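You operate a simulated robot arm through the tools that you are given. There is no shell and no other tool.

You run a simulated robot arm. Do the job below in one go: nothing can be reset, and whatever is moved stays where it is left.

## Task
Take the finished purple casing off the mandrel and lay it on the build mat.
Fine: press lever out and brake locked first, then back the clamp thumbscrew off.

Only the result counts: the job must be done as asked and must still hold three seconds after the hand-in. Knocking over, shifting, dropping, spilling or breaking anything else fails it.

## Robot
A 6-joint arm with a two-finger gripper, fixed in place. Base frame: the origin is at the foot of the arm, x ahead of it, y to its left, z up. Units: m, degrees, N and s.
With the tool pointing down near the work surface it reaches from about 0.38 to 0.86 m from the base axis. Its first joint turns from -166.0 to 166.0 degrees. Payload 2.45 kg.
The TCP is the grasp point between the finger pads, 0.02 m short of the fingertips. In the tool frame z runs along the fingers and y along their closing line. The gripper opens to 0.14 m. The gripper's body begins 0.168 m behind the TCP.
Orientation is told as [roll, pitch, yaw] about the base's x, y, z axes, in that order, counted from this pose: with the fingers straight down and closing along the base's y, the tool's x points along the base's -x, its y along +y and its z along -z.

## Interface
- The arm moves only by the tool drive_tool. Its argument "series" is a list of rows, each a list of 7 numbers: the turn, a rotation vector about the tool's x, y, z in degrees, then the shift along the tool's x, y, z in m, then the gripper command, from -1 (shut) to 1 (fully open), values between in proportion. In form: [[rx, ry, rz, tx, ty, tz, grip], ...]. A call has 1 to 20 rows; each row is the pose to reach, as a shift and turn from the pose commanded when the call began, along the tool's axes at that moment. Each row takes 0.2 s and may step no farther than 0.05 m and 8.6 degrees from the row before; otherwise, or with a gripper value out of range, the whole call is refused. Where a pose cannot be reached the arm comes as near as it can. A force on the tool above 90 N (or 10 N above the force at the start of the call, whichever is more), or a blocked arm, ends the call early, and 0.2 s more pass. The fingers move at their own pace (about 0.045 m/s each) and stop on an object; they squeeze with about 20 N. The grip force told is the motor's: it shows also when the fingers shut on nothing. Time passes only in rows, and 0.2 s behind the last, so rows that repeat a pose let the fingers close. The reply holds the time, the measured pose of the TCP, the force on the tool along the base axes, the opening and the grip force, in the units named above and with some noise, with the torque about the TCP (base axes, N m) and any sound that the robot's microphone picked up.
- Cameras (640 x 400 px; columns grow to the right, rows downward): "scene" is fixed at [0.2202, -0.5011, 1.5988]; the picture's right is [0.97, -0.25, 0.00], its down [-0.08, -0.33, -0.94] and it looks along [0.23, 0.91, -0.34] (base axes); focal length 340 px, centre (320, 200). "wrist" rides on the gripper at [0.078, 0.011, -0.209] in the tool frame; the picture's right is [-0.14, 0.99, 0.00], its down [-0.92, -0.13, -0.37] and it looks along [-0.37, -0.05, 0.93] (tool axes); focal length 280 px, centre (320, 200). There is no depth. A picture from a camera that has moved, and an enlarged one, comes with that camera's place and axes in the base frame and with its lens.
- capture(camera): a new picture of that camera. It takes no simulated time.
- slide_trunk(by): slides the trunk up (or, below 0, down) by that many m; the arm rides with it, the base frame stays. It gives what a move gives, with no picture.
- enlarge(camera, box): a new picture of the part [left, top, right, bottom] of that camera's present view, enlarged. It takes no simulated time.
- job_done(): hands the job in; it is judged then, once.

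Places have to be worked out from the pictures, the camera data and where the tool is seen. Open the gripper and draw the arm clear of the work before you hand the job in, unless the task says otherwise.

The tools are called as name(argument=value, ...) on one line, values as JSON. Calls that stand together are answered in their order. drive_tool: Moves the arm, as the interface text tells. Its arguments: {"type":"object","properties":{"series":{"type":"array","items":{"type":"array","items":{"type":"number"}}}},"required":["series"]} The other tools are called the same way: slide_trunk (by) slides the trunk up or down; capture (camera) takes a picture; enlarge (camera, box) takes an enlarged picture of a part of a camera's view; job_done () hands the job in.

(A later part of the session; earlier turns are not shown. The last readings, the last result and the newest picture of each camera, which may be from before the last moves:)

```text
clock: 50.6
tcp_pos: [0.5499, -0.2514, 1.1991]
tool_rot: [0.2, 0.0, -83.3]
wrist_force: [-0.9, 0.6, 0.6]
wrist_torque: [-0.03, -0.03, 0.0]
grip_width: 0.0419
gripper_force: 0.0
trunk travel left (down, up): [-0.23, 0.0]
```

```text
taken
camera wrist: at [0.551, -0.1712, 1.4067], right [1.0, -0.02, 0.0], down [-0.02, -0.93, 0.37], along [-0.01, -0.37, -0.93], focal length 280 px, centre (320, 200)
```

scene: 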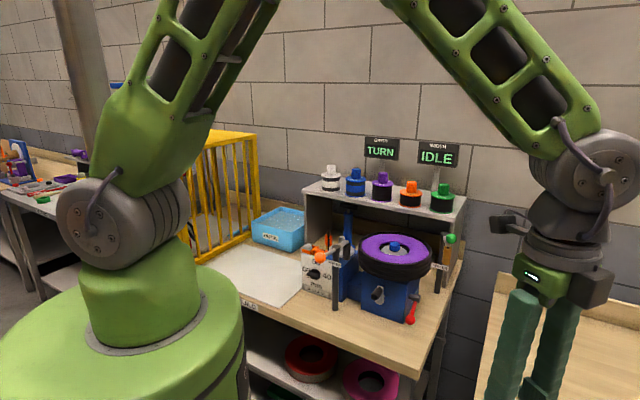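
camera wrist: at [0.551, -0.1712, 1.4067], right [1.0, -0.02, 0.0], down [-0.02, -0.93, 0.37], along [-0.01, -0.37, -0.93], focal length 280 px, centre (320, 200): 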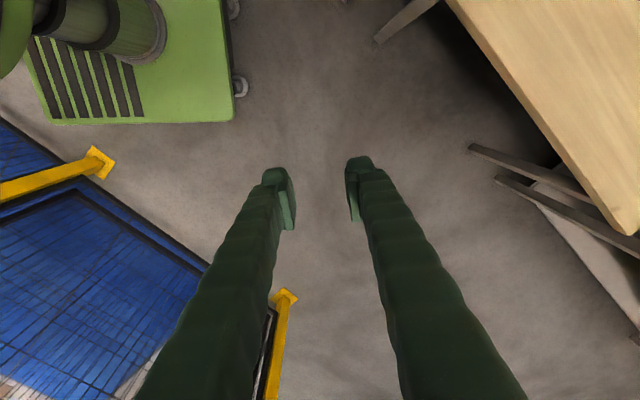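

Fully recovered: vertical tool at (0.55, −0.25, 1.20) with the camera now upright, and nothing in the scene has been disturbed. I'll lower the trunk back to its original height and bring the tool near the front of the brake lever.

slide_trunk(by=-0.055)

drive_tool(series=[[0, 0, 0.3, 0.0372, 0.026, 0.0, -0.4], [0, 0, 0.6, 0.0745, 0.0519, 0.0, -0.4], [0, 0, 0.9, 0.1117, 0.0779, 0.0, -0.4], [0, 0, 1.2, 0.1489, 0.1038, 0.0, -0.4], [0, 0, 1.4, 0.1861, 0.1298, 0.0, -0.4], [0, 0, 1.6, 0.2234, 0.1557, 0.0, -0.4], [0, 0, 1.7, 0.2606, 0.1817, 0.0, -0.4]])

capture(camera="wrist")

capture(camera="scene")

```text
clock: 51.6
tcp_pos: [0.5519, -0.2504, 1.1429]
tool_rot: [0.2, 0.0, -83.3]
wrist_force: [0.4, 0.0, -0.9]
wrist_torque: [0.0, -0.04, 0.02]
grip_width: 0.042
gripper_force: 0.1
trunk travel left (down, up): [-0.175, 0.055]
```

```text
clock: 53.2
tcp_pos: [0.7015, 0.0272, 1.1441]
tool_rot: [0.0, -0.1, -85.0]
wrist_force: [0.7, -1.2, 0.4]
wrist_torque: [-0.01, 0.02, 0.0]
grip_width: 0.042
gripper_force: 0.0
trunk travel left (down, up): [-0.175, 0.055]
```

```text
taken
camera wrist: at [0.7051, 0.1067, 1.3519], right [1.0, -0.05, 0.0], down [-0.05, -0.93, 0.37], along [-0.02, -0.37, -0.93], focal length 280 px, centre (320, 200)
```

wrist: 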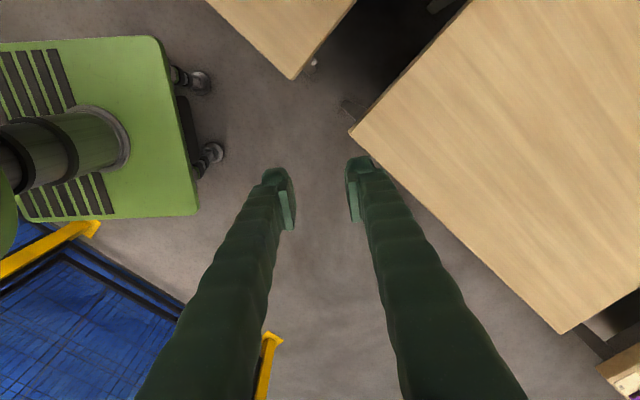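

```text
taken
```

scene: 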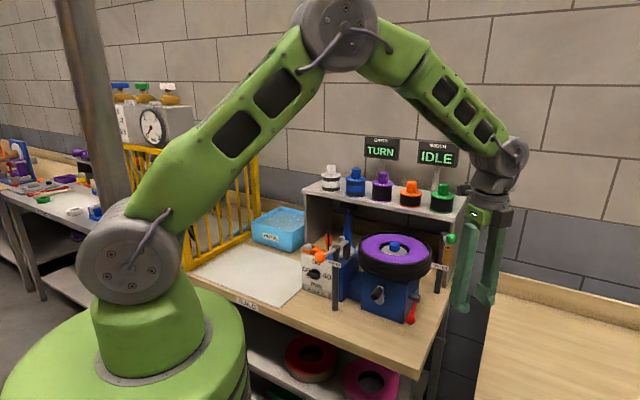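

Good normal posture again. I'll tilt the tool 50° toward the machine (camera on top this time) and stop short of the lever to look.

drive_tool(series=[[0, 7.15, 0, 0.013, 0.0024, 0.012, -0.4], [0, 14.3, 0, 0.026, 0.0047, 0.024, -0.4], [0, 21.4, 0, 0.039, 0.0071, 0.036, -0.4], [0, 28.6, 0, 0.0525, 0.0095, 0.048, -0.4], [0, 35.7, 0, 0.0656, 0.0118, 0.06, -0.4], [0, 42.9, 0, 0.0788, 0.0142, 0.072, -0.4], [0, 50, 0, 0.0919, 0.0166, 0.084, -0.4]])

capture(camera="wrist")

capture(camera="scene")

```text
clock: 54.8
tcp_pos: [0.7102, 0.1204, 1.059]
tool_rot: [0.2, 50.1, -84.9]
wrist_force: [0.1, 0.5, 0.0]
wrist_torque: [0.03, 0.03, -0.02]
grip_width: 0.0419
gripper_force: 0.1
trunk travel left (down, up): [-0.175, 0.055]
```

```text
taken
camera wrist: at [0.7296, 0.012, 1.2511], right [0.99, 0.0, -0.1], down [-0.05, -0.88, -0.47], along [-0.09, 0.47, -0.88], focal length 280 px, centre (320, 200)
```

wrist: 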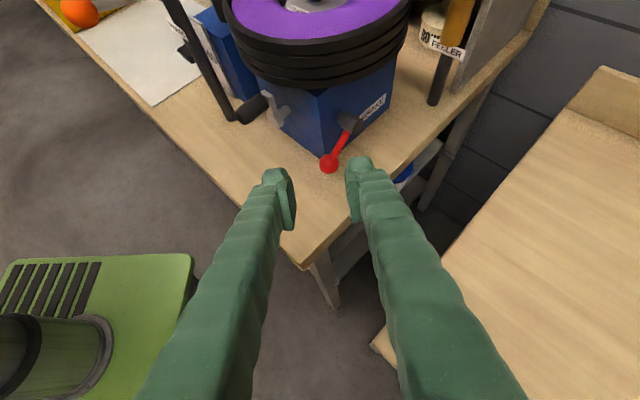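

```text
taken
```

scene: 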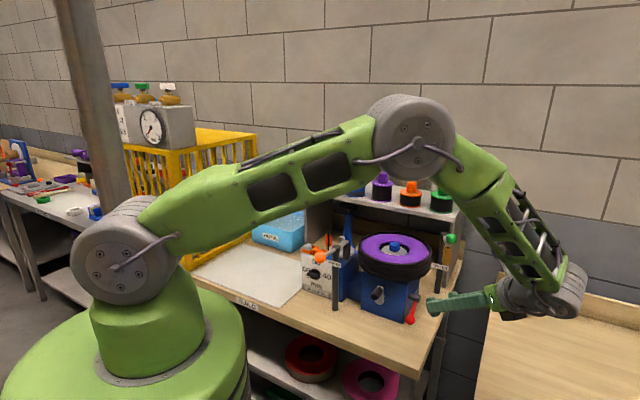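

enlarge(camera="wrist", box=[260, 60, 420, 220])

```text
2.50 times, centred on (340, 140) of wrist
camera zoom: at [0.7296, 0.012, 1.2511], right [0.99, 0.0, -0.1], down [-0.05, -0.88, -0.47], along [-0.09, 0.47, -0.88], focal length 701 px, centre (270, 350)
```

zoom: 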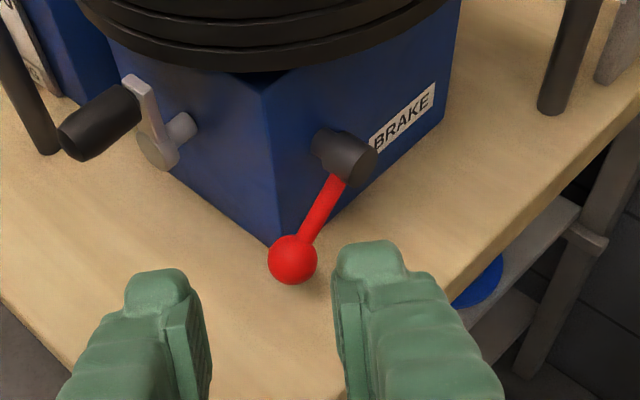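

The view is excellent: the lever hangs forward-down, and the right finger can slip beneath its rod. I'll advance to about 6 cm short of the ball and check alignment.

drive_tool(series=[[0, 0, 0, -0.012, 0.003, 0.04, -0.36], [0, 0, 0, -0.024, 0.006, 0.08, -0.36], [0, 0, 0, -0.0347, 0.0081, 0.12, -0.36], [0, 0, 0, -0.0347, 0.0081, 0.16, -0.36]])

capture(camera="wrist")

```text
clock: 55.8
tcp_pos: [0.7113, 0.2248, 0.9288]
tool_rot: [0.0, 50.1, -85.1]
wrist_force: [-0.2, 0.3, 0.3]
wrist_torque: [-0.03, 0.03, -0.01]
grip_width: 0.0448
gripper_force: 0.1
trunk travel left (down, up): [-0.175, 0.055]
```

```text
taken
camera wrist: at [0.7312, 0.1172, 1.1224], right [0.99, 0.0, -0.1], down [-0.05, -0.88, -0.47], along [-0.09, 0.47, -0.88], focal length 280 px, centre (320, 200)
```

wrist: 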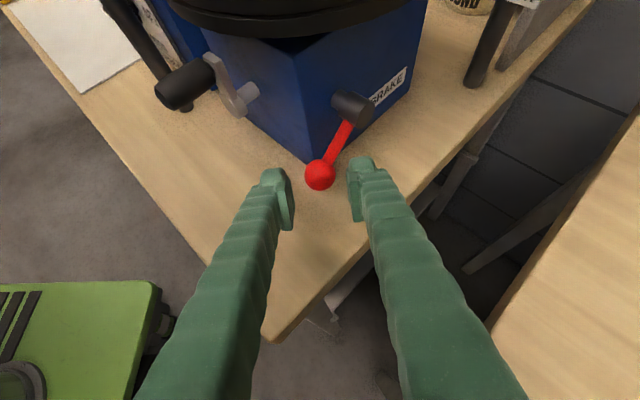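

Well aligned; the ball is centred between the fingers. Advancing the last 6 cm.

drive_tool(series=[[0, 0, 0, -0.0007, -0.0005, 0.03, -0.36], [0, 0, 0, -0.0014, -0.001, 0.0579, -0.36]])

enlarge(camera="wrist", box=[240, 100, 400, 260])

enlarge(camera="scene", box=[370, 250, 450, 330])

```text
clock: 56.4
tcp_pos: [0.7048, 0.2671, 0.8923]
tool_rot: [0.1, 50.0, -85.1]
wrist_force: [0.2, -0.3, -0.4]
wrist_torque: [0.01, 0.0, 0.0]
grip_width: 0.0446
gripper_force: 0.1
trunk travel left (down, up): [-0.175, 0.055]
```

```text
2.50 times, centred on (320, 180) of wrist
camera zoom: at [0.7252, 0.1593, 1.0848], right [0.99, 0.0, -0.1], down [-0.05, -0.88, -0.47], along [-0.09, 0.47, -0.88], focal length 701 px, centre (320, 250)
```

zoom: 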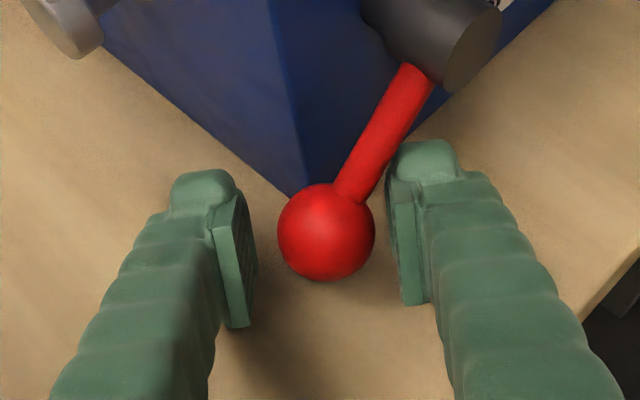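

```text
5.00 times, centred on (410, 290) of scene
camera zoom: at [0.2202, -0.5011, 1.5988], right [0.97, -0.25, 0.0], down [-0.08, -0.33, -0.94], along [0.23, 0.91, -0.34], focal length 1698 px, centre (-130, -250)
```

zoom: 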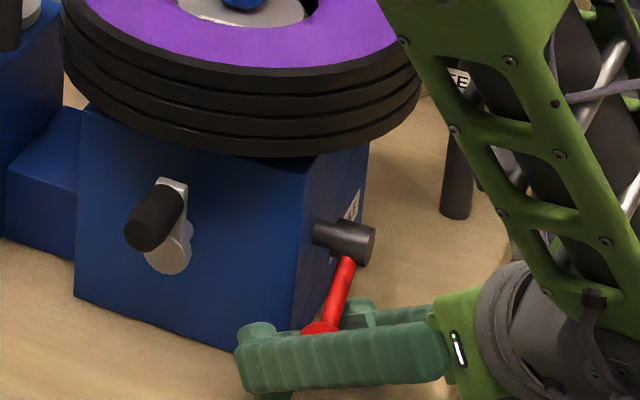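

The fingers straddle the ball with the right fingertip beside the rod. I'll drop 6 mm so that finger passes beneath the rod, and narrow the gap to about 34 mm.

drive_tool(series=[[0, 0, 0, -0.0046, 0, 0.0039, -0.36], [0, 0, 0, -0.0046, 0, 0.0039, -0.52], [0, 0, 0, -0.0046, 0, 0.0039, -0.52]])

enlarge(camera="wrist", box=[240, 100, 400, 260])

```text
clock: 57.2
tcp_pos: [0.705, 0.2669, 0.8847]
tool_rot: [0.2, 50.0, -85.0]
wrist_force: [0.3, -0.1, 1.0]
wrist_torque: [0.01, 0.01, 0.01]
grip_width: 0.0341
gripper_force: 0.1
trunk travel left (down, up): [-0.175, 0.055]
```

```text
2.50 times, centred on (320, 180) of wrist
camera zoom: at [0.725, 0.1586, 1.0787], right [0.99, 0.0, -0.1], down [-0.05, -0.88, -0.47], along [-0.09, 0.47, -0.88], focal length 701 px, centre (320, 250)
```

zoom: 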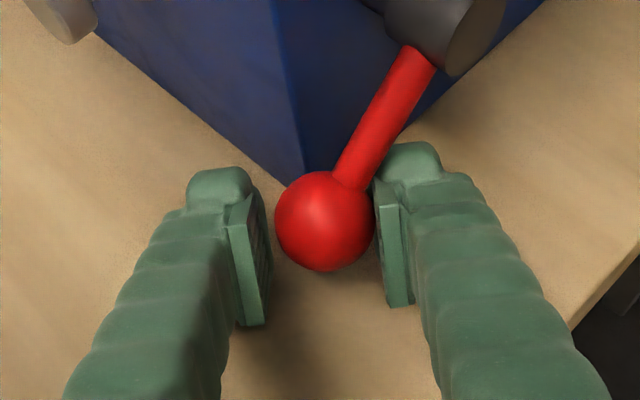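

The fingertip is only just reaching the rod, so I'll slide forward 1 cm to get it well beneath, then check.

drive_tool(series=[[0, 0, 0, 0.0032, 0, 0.0038, -0.52], [0, 0, 0, 0.0064, 0, 0.0077, -0.52]])

enlarge(camera="wrist", box=[240, 100, 400, 260])

enlarge(camera="scene", box=[370, 250, 450, 330])

```text
clock: 57.8
tcp_pos: [0.7045, 0.2766, 0.8844]
tool_rot: [0.1, 49.9, -85.0]
wrist_force: [8.9, -8.3, -5.7]
wrist_torque: [0.06, 0.28, -0.2]
grip_width: 0.0382
gripper_force: 3.4
trunk travel left (down, up): [-0.175, 0.055]
```

```text
2.50 times, centred on (320, 180) of wrist
camera zoom: at [0.7246, 0.1684, 1.0778], right [0.99, 0.0, -0.1], down [-0.05, -0.88, -0.47], along [-0.09, 0.47, -0.88], focal length 701 px, centre (320, 250)
```

zoom: 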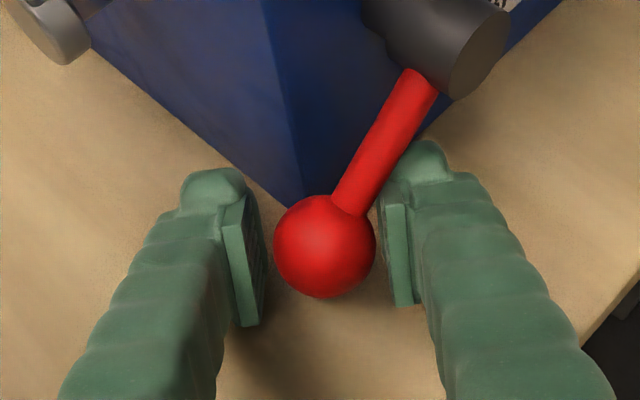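

```text
5.00 times, centred on (410, 290) of scene
camera zoom: at [0.2202, -0.5011, 1.5988], right [0.97, -0.25, 0.0], down [-0.08, -0.33, -0.94], along [0.23, 0.91, -0.34], focal length 1698 px, centre (-130, -250)
```

zoom: 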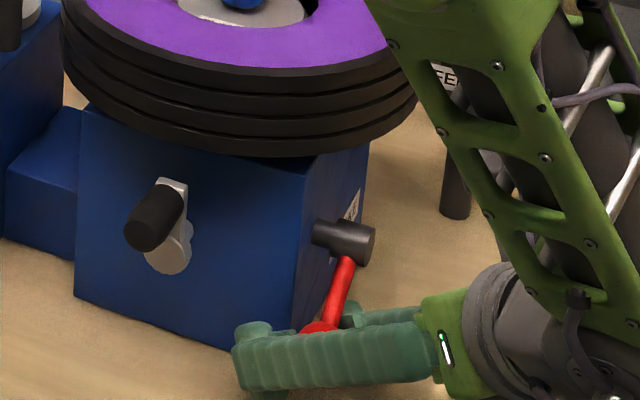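

The fingertip now bears on the rod's underside edge (13 N). I'll close on the ball and lift along the arc in small steps, as worked the first time.

drive_tool(series=[[0, 0, 0, 0, 0, 0, -1], [0, 0, 0, 0, 0, 0, -1], [0, 0, 0, 0.0018, -0.0023, -0.004, -1], [0, 0, 0, 0.0036, -0.0046, -0.0079, -1], [0, 0, 0, 0.0059, -0.0065, -0.0118, -1], [0, 0, 0, 0.0082, -0.0083, -0.0158, -1]])

enlarge(camera="wrist", box=[240, 100, 400, 260])

enlarge(camera="scene", box=[370, 250, 450, 330])

```text
clock: 59.2
tcp_pos: [0.7004, 0.2649, 0.8943]
tool_rot: [0.1, 49.5, -85.4]
wrist_force: [27.8, -15.9, -27.9]
wrist_torque: [-1.17, 1.71, -0.27]
grip_width: 0.0286
gripper_force: 45.2
trunk travel left (down, up): [-0.175, 0.055]
```

```text
2.50 times, centred on (320, 180) of wrist
camera zoom: at [0.7195, 0.1586, 1.0895], right [0.99, -0.01, -0.1], down [-0.06, -0.89, -0.46], along [-0.09, 0.46, -0.88], focal length 701 px, centre (320, 250)
```

zoom: 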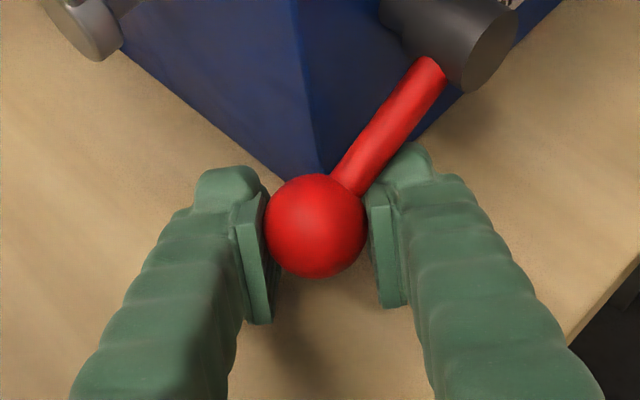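

```text
5.00 times, centred on (410, 290) of scene
camera zoom: at [0.2202, -0.5011, 1.5988], right [0.97, -0.25, 0.0], down [-0.08, -0.33, -0.94], along [0.23, 0.91, -0.34], focal length 1698 px, centre (-130, -250)
```

zoom: 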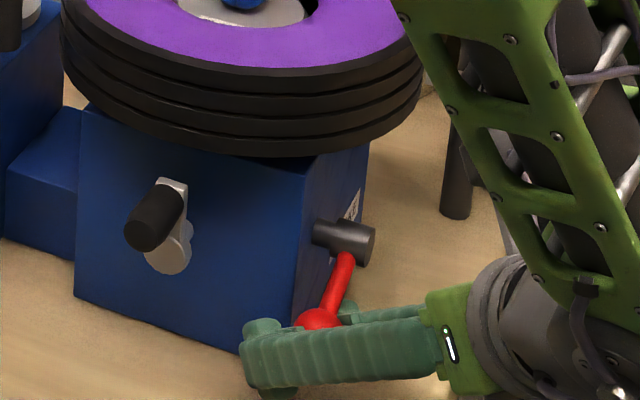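

The rod now rides on the right fingertip and the lever has risen to about −25°, with ~40 N load partly sideways. I'll continue up with a slight correction outward to relieve the sideways part.

drive_tool(series=[[0, 0, 0, 0.0007, -0.0004, -0.0036, -1], [0, 0, 0, 0.0014, -0.0008, -0.0072, -1], [0, 0, 0, 0.0028, -0.001, -0.0104, -1], [0, 0, 0, 0.0043, -0.0013, -0.0135, -1]])

enlarge(camera="wrist", box=[240, 100, 400, 260])

enlarge(camera="scene", box=[370, 250, 450, 330])

```text
clock: 60.2
tcp_pos: [0.696, 0.2601, 0.9088]
tool_rot: [-0.2, 49.7, -85.2]
wrist_force: [5.3, -13.1, -31.7]
wrist_torque: [-1.5, 1.28, -0.21]
grip_width: 0.0282
gripper_force: 45.2
trunk travel left (down, up): [-0.175, 0.055]
```

```text
2.50 times, centred on (320, 180) of wrist
camera zoom: at [0.717, 0.1521, 1.1028], right [0.99, 0.0, -0.11], down [-0.05, -0.88, -0.46], along [-0.09, 0.47, -0.88], focal length 701 px, centre (320, 250)
```

zoom: 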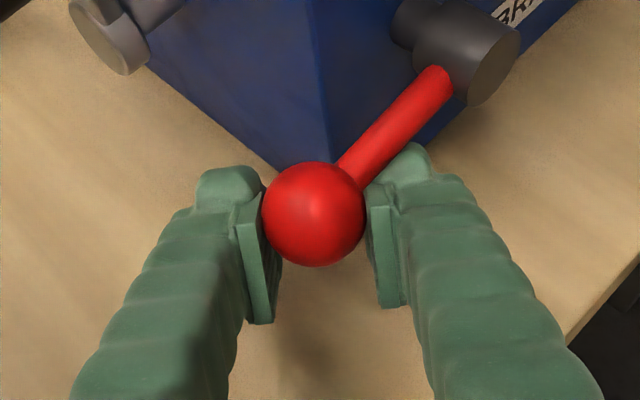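

```text
5.00 times, centred on (410, 290) of scene
camera zoom: at [0.2202, -0.5011, 1.5988], right [0.97, -0.25, 0.0], down [-0.08, -0.33, -0.94], along [0.23, 0.91, -0.34], focal length 1698 px, centre (-130, -250)
```

zoom: 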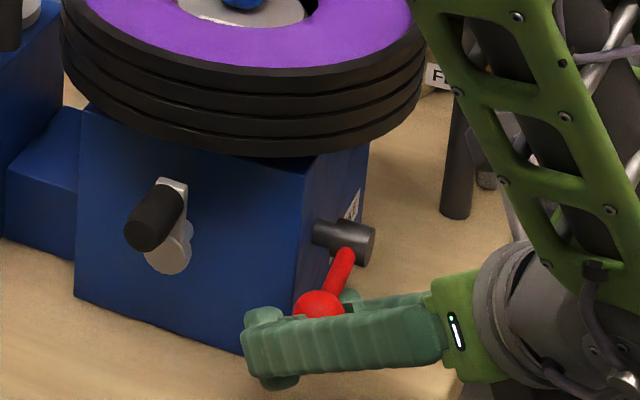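

It works: the lever is now near −9° and rising with the finger under the rod (~35 N). Continuing up.

drive_tool(series=[[0, 0, 0, 0.0024, -0.0004, -0.0024, -1], [0, 0, 0, 0.0048, -0.0007, -0.0048, -1], [0, 0, 0, 0.0075, -0.0005, -0.0069, -1], [0, 0, 0, 0.0102, -0.0003, -0.0089, -1], [0, 0, 0, 0.0131, 0.0005, -0.0106, -1], [0, 0, 0, 0.0161, 0.0012, -0.0123, -1]])

enlarge(camera="wrist", box=[240, 100, 400, 260])

enlarge(camera="scene", box=[370, 250, 450, 330])

```text
clock: 61.6
tcp_pos: [0.6959, 0.2583, 0.9255]
tool_rot: [-0.4, 49.2, -85.3]
wrist_force: [-0.1, -30.9, -53.9]
wrist_torque: [-2.66, 2.3, 0.4]
grip_width: 0.0278
gripper_force: 45.4
trunk travel left (down, up): [-0.175, 0.055]
```

```text
2.50 times, centred on (320, 180) of wrist
camera zoom: at [0.7172, 0.1513, 1.1192], right [0.99, 0.0, -0.11], down [-0.05, -0.89, -0.46], along [-0.09, 0.46, -0.88], focal length 701 px, centre (320, 250)
```

zoom: 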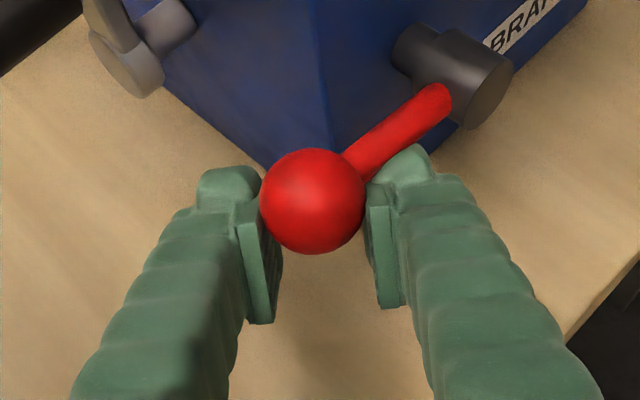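

```text
5.00 times, centred on (410, 290) of scene
camera zoom: at [0.2202, -0.5011, 1.5988], right [0.97, -0.25, 0.0], down [-0.08, -0.33, -0.94], along [0.23, 0.91, -0.34], focal length 1698 px, centre (-130, -250)
```

zoom: 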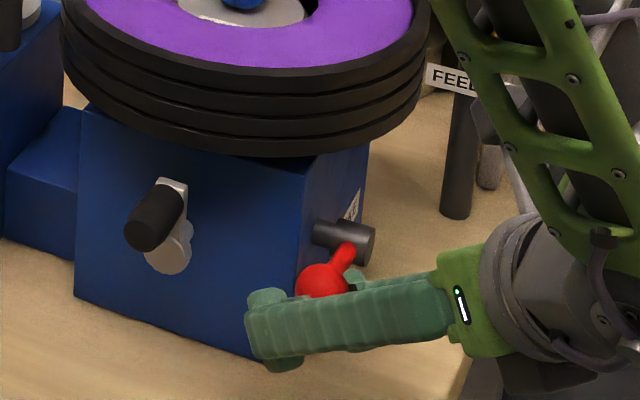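

The lever is past horizontal (about +7°), load 62 N. I'll continue in smaller steps while watching the force.

drive_tool(series=[[0, 0, 0, 0.003, 0.0012, -0.0012, -1], [0, 0, 0, 0.0062, 0.0024, -0.0025, -1], [0, 0, 0, 0.0062, 0.0024, -0.0025, -1]])

enlarge(camera="wrist", box=[240, 100, 400, 260])

enlarge(camera="scene", box=[370, 250, 450, 330])

```text
clock: 62.4
tcp_pos: [0.7014, 0.2658, 0.9428]
tool_rot: [0.4, 50.2, -84.7]
wrist_force: [-0.2, -0.8, -1.5]
wrist_torque: [0.13, 0.05, 0.04]
grip_width: 0.0
gripper_force: 29.6
trunk travel left (down, up): [-0.175, 0.055]
```

```text
2.50 times, centred on (320, 180) of wrist
camera zoom: at [0.7206, 0.1566, 1.1364], right [0.99, 0.0, -0.1], down [-0.05, -0.88, -0.47], along [-0.09, 0.47, -0.88], focal length 701 px, centre (320, 250)
```

zoom: 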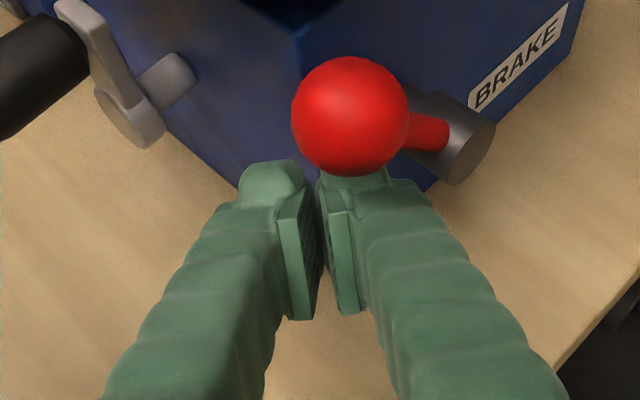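

```text
5.00 times, centred on (410, 290) of scene
camera zoom: at [0.2202, -0.5011, 1.5988], right [0.97, -0.25, 0.0], down [-0.08, -0.33, -0.94], along [0.23, 0.91, -0.34], focal length 1698 px, centre (-130, -250)
```

zoom: 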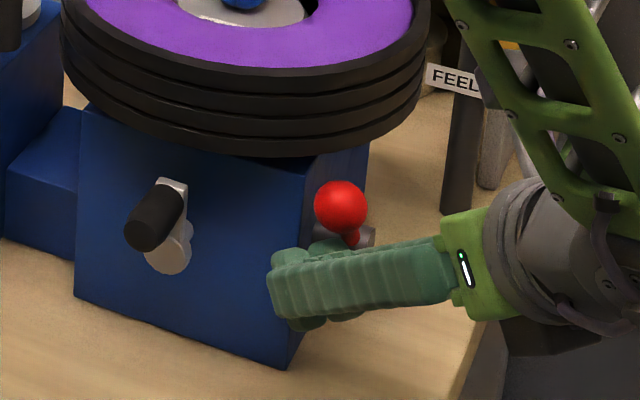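

The fingers squeezed shut beneath the ball and the lever snapped up to about +50° — a 90° throw. I'll nudge it once more from below, along its travel direction, to make sure it's at its upper stop.

drive_tool(series=[[0, 0, 0, 0.0, 0.008, 0.0, -1], [0, 0, 0, 0.004, 0.011, 0.0, -1], [0, 0, 0, 0.008, 0.014, 0.0, -1], [0, 0, 0, 0.011, 0.0165, 0.0, -1]])

enlarge(camera="wrist", box=[240, 60, 400, 220])

enlarge(camera="scene", box=[370, 250, 450, 330])

```text
clock: 63.4
tcp_pos: [0.713, 0.2714, 0.9472]
tool_rot: [-0.1, 50.0, -85.0]
wrist_force: [-6.6, -7.9, -8.4]
wrist_torque: [-0.21, -0.04, -0.04]
grip_width: 0.0
gripper_force: 29.5
trunk travel left (down, up): [-0.175, 0.055]
```

```text
2.50 times, centred on (320, 140) of wrist
camera zoom: at [0.7339, 0.1628, 1.1411], right [0.99, 0.0, -0.11], down [-0.05, -0.88, -0.47], along [-0.09, 0.47, -0.88], focal length 701 px, centre (320, 350)
```

zoom: 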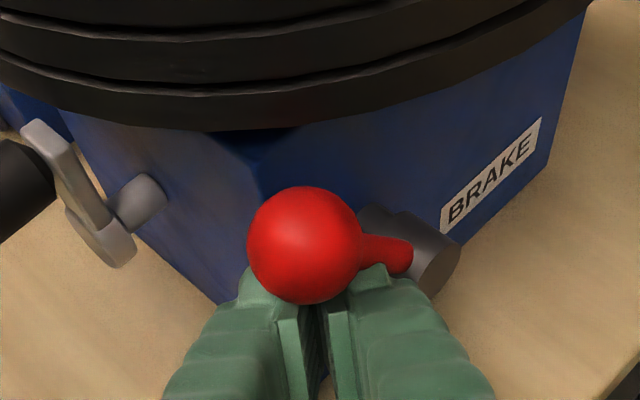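

```text
5.00 times, centred on (410, 290) of scene
camera zoom: at [0.2202, -0.5011, 1.5988], right [0.97, -0.25, 0.0], down [-0.08, -0.33, -0.94], along [0.23, 0.91, -0.34], focal length 1698 px, centre (-130, -250)
```

zoom: 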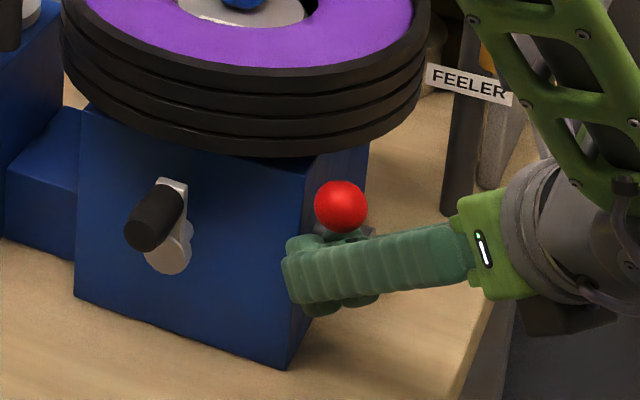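

Contact gives 13 N and the ball stays put. A slightly firmer push to tell a stop from friction.

drive_tool(series=[[0, 0, 0, 0.002, 0.0015, 0.0, -1], [0, 0, 0, 0.004, 0.003, 0.0, -1], [0, 0, 0, 0.0055, 0.004, 0.0, -1]])

enlarge(camera="scene", box=[370, 250, 450, 330])

```text
clock: 64.2
tcp_pos: [0.713, 0.2713, 0.9474]
tool_rot: [-0.6, 49.6, -85.0]
wrist_force: [-27.2, -38.3, -31.4]
wrist_torque: [-0.44, 0.09, -0.15]
grip_width: 0.0
gripper_force: 29.1
trunk travel left (down, up): [-0.175, 0.055]
```

```text
5.00 times, centred on (410, 290) of scene
camera zoom: at [0.2202, -0.5011, 1.5988], right [0.97, -0.25, 0.0], down [-0.08, -0.33, -0.94], along [0.23, 0.91, -0.34], focal length 1698 px, centre (-130, -250)
```

zoom: 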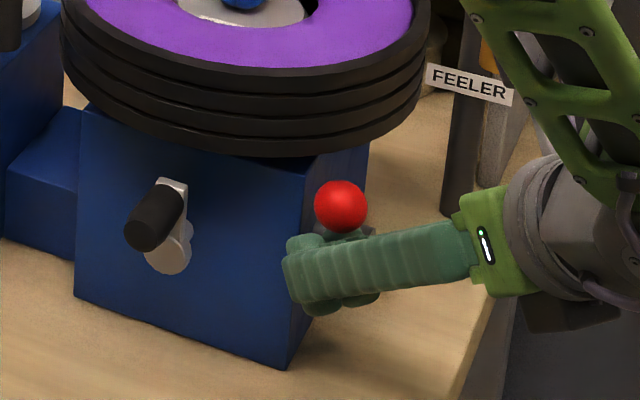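

57 N with no movement: the brake lever is firmly at its upper stop. I'll back away and then test that the mandrel is really locked by nudging the crank handle lightly.

drive_tool(series=[[0, 0, 0, -0.006, -0.005, 0.0, -1], [0, 0, 0, -0.012, -0.009, -0.01, -1], [0, 0, 0, -0.012, -0.009, -0.05, -1], [0, 0, 0, -0.012, -0.009, -0.09, -1]])

capture(camera="wrist")

capture(camera="scene")

```text
clock: 65.2
tcp_pos: [0.7182, 0.1964, 1.0031]
tool_rot: [0.4, 50.0, -84.8]
wrist_force: [-0.6, -0.6, 0.2]
wrist_torque: [0.0, -0.02, -0.05]
grip_width: 0.0
gripper_force: 29.7
trunk travel left (down, up): [-0.175, 0.055]
```

```text
taken
camera wrist: at [0.7376, 0.0879, 1.1975], right [0.99, 0.0, -0.1], down [-0.05, -0.88, -0.47], along [-0.09, 0.47, -0.88], focal length 280 px, centre (320, 200)
```

wrist: 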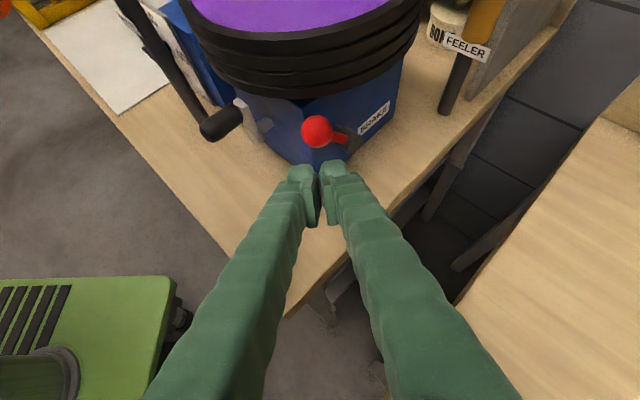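

```text
taken
```

scene: 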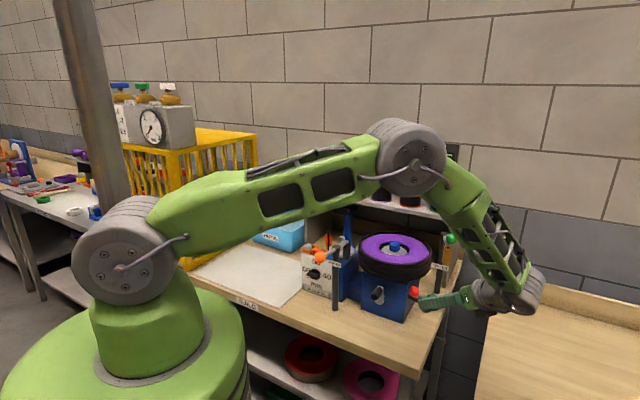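

The ball is clearly in its raised position. I'll bring the closed fingertips to the right side of the crank handle.

drive_tool(series=[[0, 0, 0, 0.0023, -0.0387, 0.005, -1], [0, 0, 0, 0.0047, -0.0774, 0.0102, -1], [0, 0, 0, 0.022, -0.08, 0.04, -1], [0, 0, 0, 0.0403, -0.083, 0.0731, -1]])

capture(camera="wrist")

enlarge(camera="scene", box=[340, 220, 440, 330])

```text
clock: 66.2
tcp_pos: [0.6259, 0.2744, 0.985]
tool_rot: [0.1, 50.1, -84.8]
wrist_force: [0.2, 0.8, 0.3]
wrist_torque: [-0.04, -0.03, -0.02]
grip_width: 0.0
gripper_force: 29.9
trunk travel left (down, up): [-0.175, 0.055]
```

```text
taken
camera wrist: at [0.6466, 0.1662, 1.1777], right [0.99, 0.0, -0.1], down [-0.05, -0.88, -0.47], along [-0.09, 0.47, -0.88], focal length 280 px, centre (320, 200)
```

wrist: 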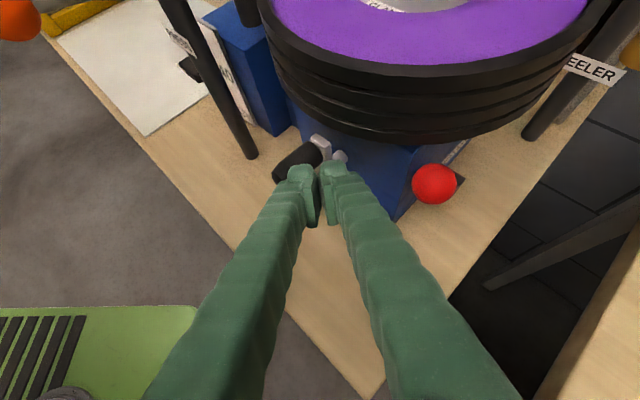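

```text
3.64 times, centred on (390, 275) of scene
camera zoom: at [0.2202, -0.5011, 1.5988], right [0.97, -0.25, 0.0], down [-0.08, -0.33, -0.94], along [0.23, 0.91, -0.34], focal length 1234 px, centre (66, -73)
```

zoom: 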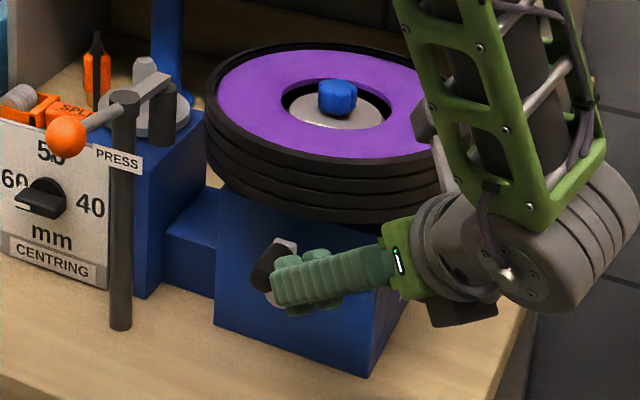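

The fingertips are beside the handle. I'll push it sideways in small steps and compare force and motion.

drive_tool(series=[[0, 0, 0, 0.003, -0.0038, 0.0035, -1], [0, 0, 0, 0.006, -0.0076, 0.0071, -1]])

enlarge(camera="scene", box=[340, 220, 440, 330])

```text
clock: 66.8
tcp_pos: [0.6229, 0.2759, 0.9868]
tool_rot: [0.8, 50.2, -84.9]
wrist_force: [23.6, -35.9, 24.5]
wrist_torque: [-0.11, 0.7, -0.17]
grip_width: 0.0001
gripper_force: 30.1
trunk travel left (down, up): [-0.175, 0.055]
```

```text
3.64 times, centred on (390, 275) of scene
camera zoom: at [0.2202, -0.5011, 1.5988], right [0.97, -0.25, 0.0], down [-0.08, -0.33, -0.94], along [0.23, 0.91, -0.34], focal length 1234 px, centre (66, -73)
```

zoom: 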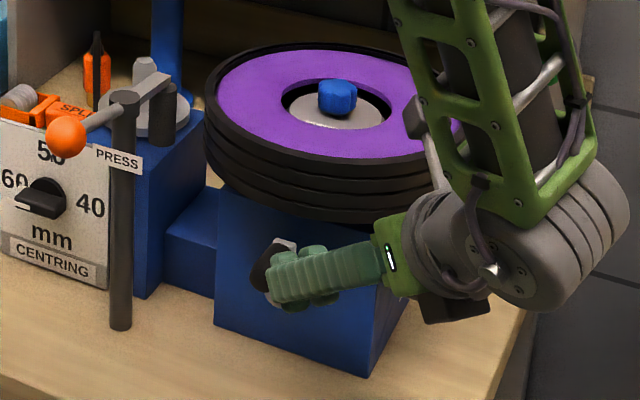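

42 N sideways on the crank and it doesn't budge, so the mandrel is braked. Now back off, and return to a vertical tool well clear.

drive_tool(series=[[0, 0, 0, -0.003, 0.0038, -0.0035, -1], [0, 0, 0, -0.006, 0.0076, -0.0171, -1], [0, 0, 0, -0.006, 0.0076, -0.06, -1], [0, 0, 0, -0.006, 0.0076, -0.1, -1], [0, 0, 0, -0.006, 0.0076, -0.14, -0.6]])

enlarge(camera="scene", box=[300, 180, 460, 330])

```text
clock: 68.0
tcp_pos: [0.6326, 0.1698, 1.0725]
tool_rot: [0.1, 49.9, -84.9]
wrist_force: [-0.2, 0.0, 0.5]
wrist_torque: [0.0, 0.01, -0.03]
grip_width: 0.0279
gripper_force: 0.0
trunk travel left (down, up): [-0.175, 0.055]
```

```text
2.67 times, centred on (380, 255) of scene
camera zoom: at [0.2202, -0.5011, 1.5988], right [0.97, -0.25, 0.0], down [-0.08, -0.33, -0.94], along [0.23, 0.91, -0.34], focal length 905 px, centre (160, 53)
```

zoom: 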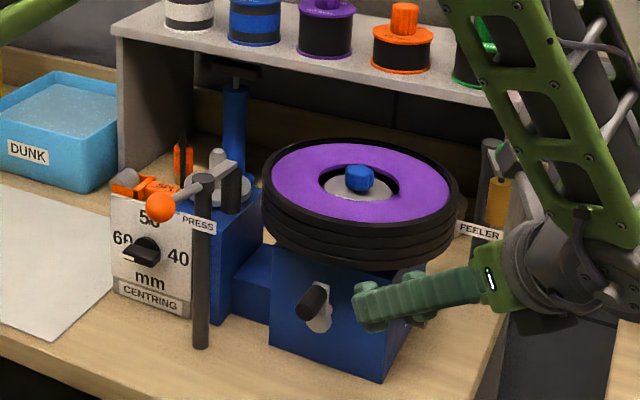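

Everything is in place (press out, brake up). Now I straighten the tool to vertical while rising, in preparation for the clamp thumbscrew.

drive_tool(series=[[0, -7.15, 0, 0.0277, 0.0046, -0.0181, -0.6], [0, -14.3, 0, 0.0553, 0.0093, -0.0363, -0.6], [0, -21.4, 0, 0.083, 0.0139, -0.0544, -0.6], [0, -28.6, 0, 0.1107, 0.0186, -0.0726, -0.6], [0, -35.7, 0, 0.1384, 0.0232, -0.0907, -0.6], [0, -42.9, 0, 0.166, 0.0279, -0.1089, -0.6], [0, -50, 0, 0.1937, 0.0325, -0.127, -0.6]])

capture(camera="wrist")

capture(camera="scene")

```text
clock: 69.6
tcp_pos: [0.665, 0.2033, 1.2966]
tool_rot: [0.1, -0.3, -84.9]
wrist_force: [-0.3, -0.5, -0.2]
wrist_torque: [-0.02, -0.02, -0.05]
grip_width: 0.0281
gripper_force: 0.1
trunk travel left (down, up): [-0.175, 0.055]
```

```text
taken
camera wrist: at [0.6695, 0.2811, 1.505], right [1.0, -0.05, 0.0], down [-0.05, -0.93, 0.37], along [-0.02, -0.37, -0.93], focal length 280 px, centre (320, 200)
```

wrist: 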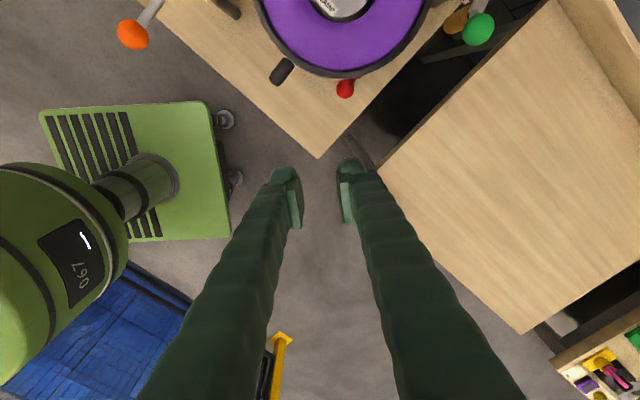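

```text
taken
```

scene: 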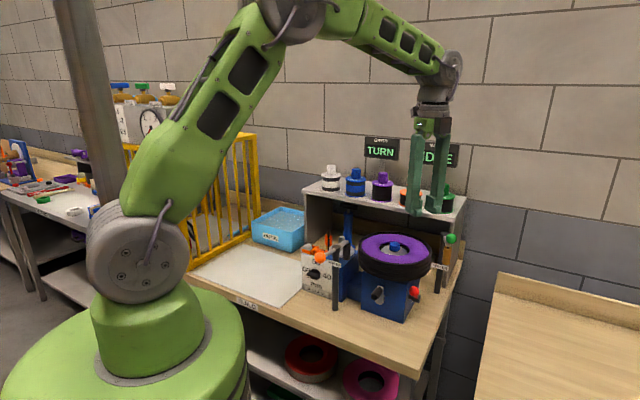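

I'll move over the hub at a safe height to locate the thumbscrew precisely between the fingers.

drive_tool(series=[[0, 0, 0, 0.0392, 0.0109, 0.006, -0.3], [0, 0, 0, 0.0784, 0.0217, 0.012, 0.0], [0, 0, 0, 0.1176, 0.0326, 0.018, 0.3], [0, 0, 0, 0.1568, 0.0434, 0.024, 0.5], [0, 0, 0, 0.196, 0.0543, 0.03, 0.5]])

capture(camera="wrist")

capture(camera="scene")

```text
clock: 70.8
tcp_pos: [0.7011, 0.4027, 1.2689]
tool_rot: [0.1, -0.1, -85.1]
wrist_force: [0.1, -0.8, 0.5]
wrist_torque: [-0.04, 0.03, -0.01]
grip_width: 0.1051
gripper_force: 0.1
trunk travel left (down, up): [-0.175, 0.055]
```

```text
taken
camera wrist: at [0.7047, 0.4829, 1.4767], right [1.0, -0.05, 0.0], down [-0.05, -0.93, 0.37], along [-0.02, -0.37, -0.93], focal length 280 px, centre (320, 200)
```

wrist: 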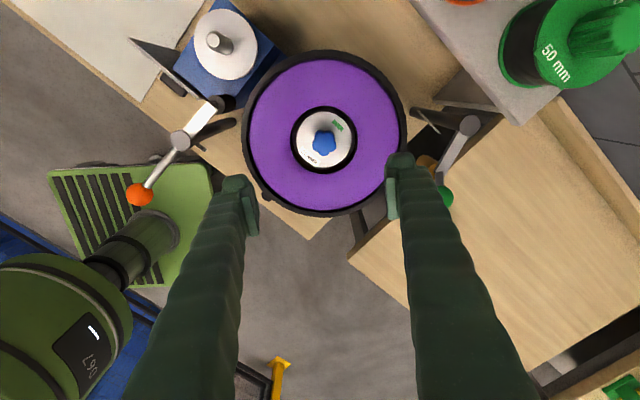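

```text
taken
```

scene: 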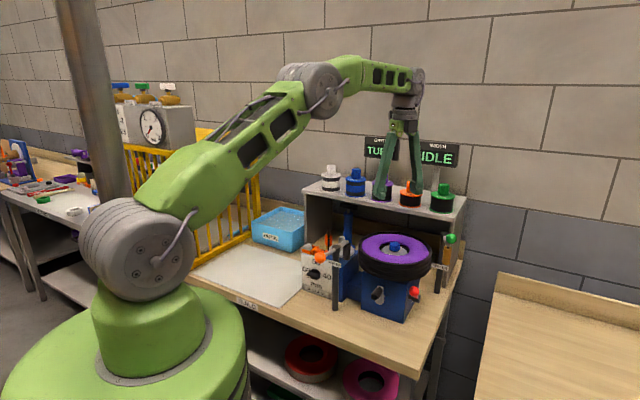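

enlarge(camera="wrist", box=[280, 95, 370, 185])

enlarge(camera="wrist", box=[220, 30, 430, 230])

```text
4.44 times, centred on (325, 140) of wrist
camera zoom: at [0.7047, 0.4829, 1.4767], right [1.0, -0.05, 0.0], down [-0.05, -0.93, 0.37], along [-0.02, -0.37, -0.93], focal length 1246 px, centre (298, 467)
```

zoom: 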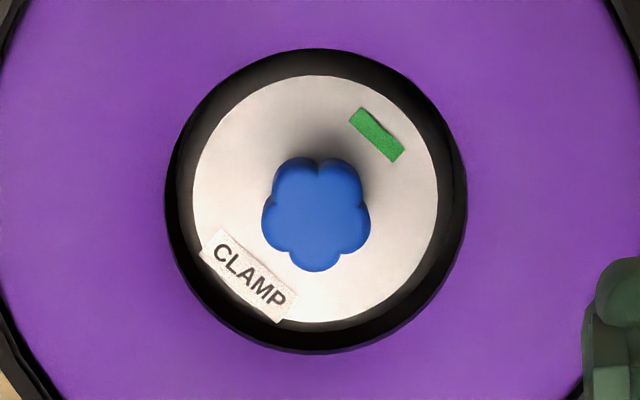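

```text
2.00 times, centred on (325, 130) of wrist
camera zoom: at [0.7047, 0.4829, 1.4767], right [1.0, -0.05, 0.0], down [-0.05, -0.93, 0.37], along [-0.02, -0.37, -0.93], focal length 561 px, centre (310, 340)
```

zoom: 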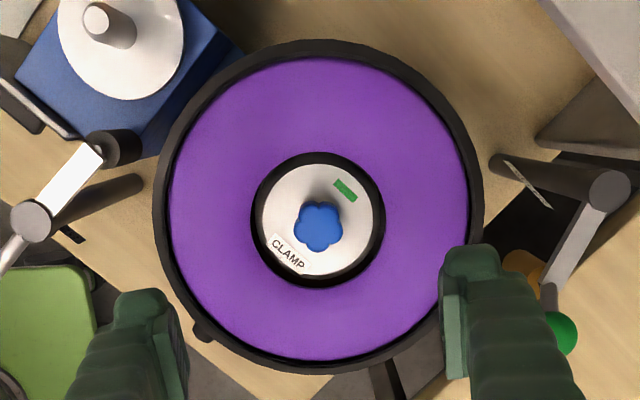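

The thumbscrew is a 34 mm five-lobed knob at about (0.705, 0.413), top near z≈1.08, sitting in the casing's bore. I'll centre over it, narrow the fingers to ~44 mm and lower partway for a check.

drive_tool(series=[[0, 0, 0, 0.005, 0.0025, 0.03, 0.0], [0, 0, 0, 0.0099, 0.0049, 0.07, -0.3], [0, 0, 0, 0.0099, 0.0049, 0.11, -0.37], [0, 0, 0, 0.0099, 0.0049, 0.135, -0.37], [0, 0, 0, 0.0099, 0.0049, 0.135, -0.37]])

capture(camera="wrist")

enlarge(camera="scene", box=[340, 180, 460, 290])

```text
clock: 72.0
tcp_pos: [0.708, 0.4117, 1.1371]
tool_rot: [0.1, 0.0, -85.0]
wrist_force: [-0.3, -0.7, 0.0]
wrist_torque: [0.01, -0.01, -0.02]
grip_width: 0.0442
gripper_force: 0.1
trunk travel left (down, up): [-0.175, 0.055]
```

```text
taken
camera wrist: at [0.7123, 0.4914, 1.3451], right [1.0, -0.05, 0.0], down [-0.05, -0.93, 0.37], along [-0.02, -0.37, -0.93], focal length 280 px, centre (320, 200)
```

wrist: 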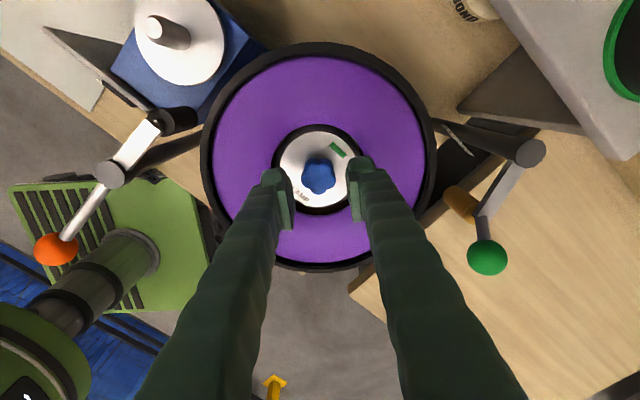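

```text
3.64 times, centred on (400, 235) of scene
camera zoom: at [0.2202, -0.5011, 1.5988], right [0.97, -0.25, 0.0], down [-0.08, -0.33, -0.94], along [0.23, 0.91, -0.34], focal length 1234 px, centre (29, 73)
```

zoom: 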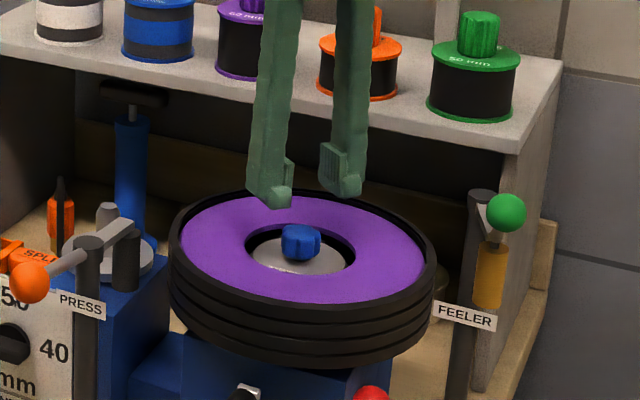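

Knob centre is at (0.7065, 0.413), top at z≈1.088. I'll descend so the fingertips go down beside the knob, staying just above the hub disc.

drive_tool(series=[[0, 0, 0, 0.0014, -0.0014, 0.02, -0.37], [0, 0, 0, 0.0014, -0.0014, 0.04, -0.37], [0, 0, 0, 0.0014, -0.0014, 0.049, -0.37]])

enlarge(camera="wrist", box=[240, 100, 400, 260])

enlarge(camera="scene", box=[360, 210, 430, 280])

```text
clock: 72.8
tcp_pos: [0.706, 0.4124, 1.086]
tool_rot: [0.1, 0.0, -85.1]
wrist_force: [0.3, -1.0, -1.0]
wrist_torque: [0.0, -0.01, 0.0]
grip_width: 0.0442
gripper_force: 0.0
trunk travel left (down, up): [-0.175, 0.055]
```

```text
2.50 times, centred on (320, 180) of wrist
camera zoom: at [0.7097, 0.4919, 1.2941], right [1.0, -0.05, 0.0], down [-0.05, -0.93, 0.37], along [-0.02, -0.37, -0.93], focal length 701 px, centre (320, 250)
```

zoom: 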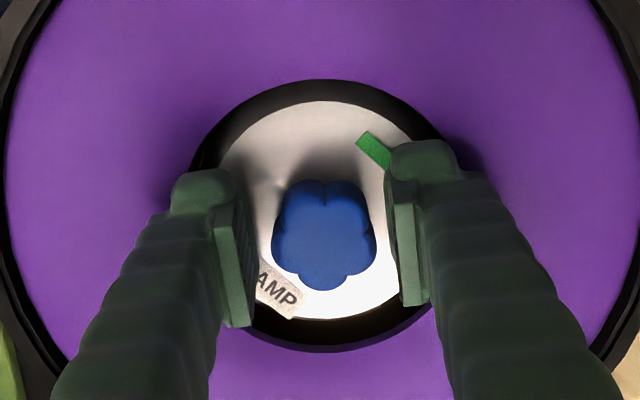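

```text
5.71 times, centred on (395, 245) of scene
camera zoom: at [0.2202, -0.5011, 1.5988], right [0.97, -0.25, 0.0], down [-0.08, -0.33, -0.94], along [0.23, 0.91, -0.34], focal length 1940 px, centre (-109, -57)
```

zoom: 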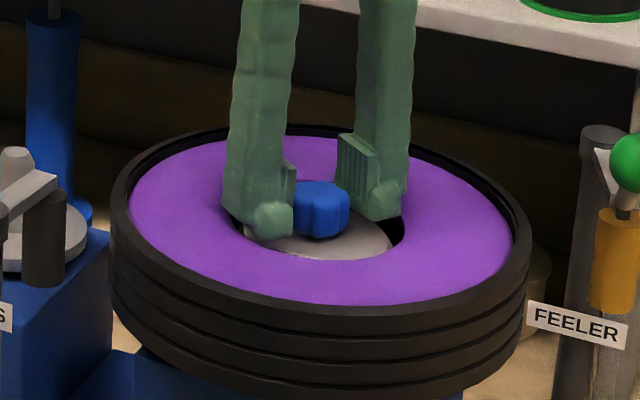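

The fingers straddle the knob cleanly. I'll lower a few more millimetres feeling for the disc, so the pads get a good hold.

drive_tool(series=[[0, 0, 0, 0, 0, 0.002, -0.37], [0, 0, 0, 0, 0, 0.004, -0.37]])

drive_tool(series=[[0, 0, 0, 0, 0, 0.002, -0.37], [0, 0, 0, 0, 0, 0.004, -0.37]])

enlarge(camera="scene", box=[360, 210, 430, 280])

```text
clock: 73.4
tcp_pos: [0.7069, 0.4122, 1.0833]
tool_rot: [0.1, 0.0, -84.9]
wrist_force: [0.2, 0.0, -0.5]
wrist_torque: [0.03, 0.02, -0.03]
grip_width: 0.0443
gripper_force: 0.1
trunk travel left (down, up): [-0.175, 0.055]
```

```text
clock: 74.0
tcp_pos: [0.7046, 0.4134, 1.0776]
tool_rot: [0.1, 0.1, -85.0]
wrist_force: [0.9, -1.0, 1.7]
wrist_torque: [-0.03, 0.08, 0.04]
grip_width: 0.0435
gripper_force: 0.1
trunk travel left (down, up): [-0.175, 0.055]
```

```text
5.71 times, centred on (395, 245) of scene
camera zoom: at [0.2202, -0.5011, 1.5988], right [0.97, -0.25, 0.0], down [-0.08, -0.33, -0.94], along [0.23, 0.91, -0.34], focal length 1940 px, centre (-109, -57)
```

zoom: 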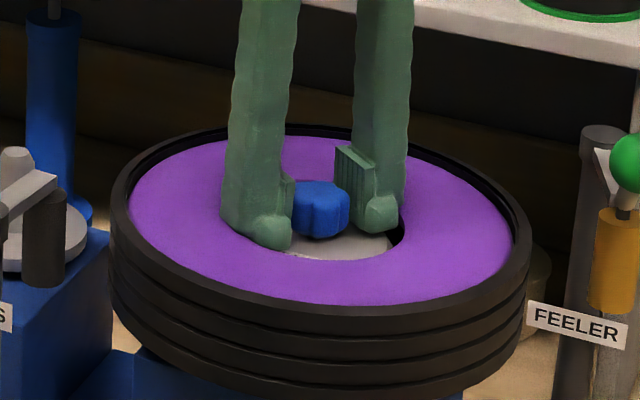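

The tips are now at hub-disc level (slight touch). Closing on the knob.

drive_tool(series=[[0, 0, 0, 0, 0, 0, -1], [0, 0, 0, 0, 0, 0, -1], [0, 0, 0, 0, 0, 0, -1]])

enlarge(camera="wrist", box=[240, 100, 400, 260])

```text
clock: 74.8
tcp_pos: [0.707, 0.4126, 1.0768]
tool_rot: [0.2, 0.0, -85.0]
wrist_force: [11.5, 0.0, -1.0]
wrist_torque: [0.1, -0.18, -0.03]
grip_width: 0.0331
gripper_force: 45.7
trunk travel left (down, up): [-0.175, 0.055]
```

```text
2.50 times, centred on (320, 180) of wrist
camera zoom: at [0.7102, 0.4924, 1.2859], right [1.0, -0.05, 0.0], down [-0.05, -0.93, 0.37], along [-0.02, -0.37, -0.93], focal length 701 px, centre (320, 250)
```

zoom: 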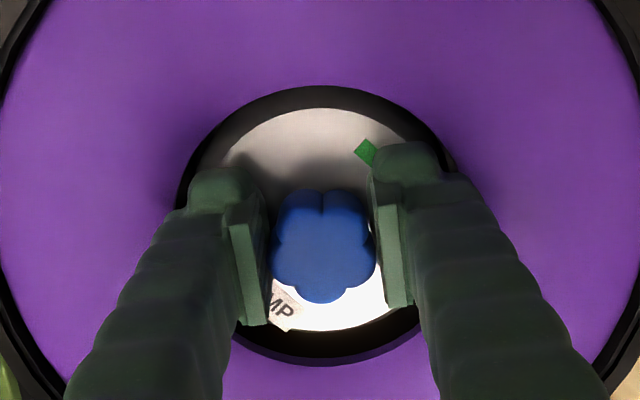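

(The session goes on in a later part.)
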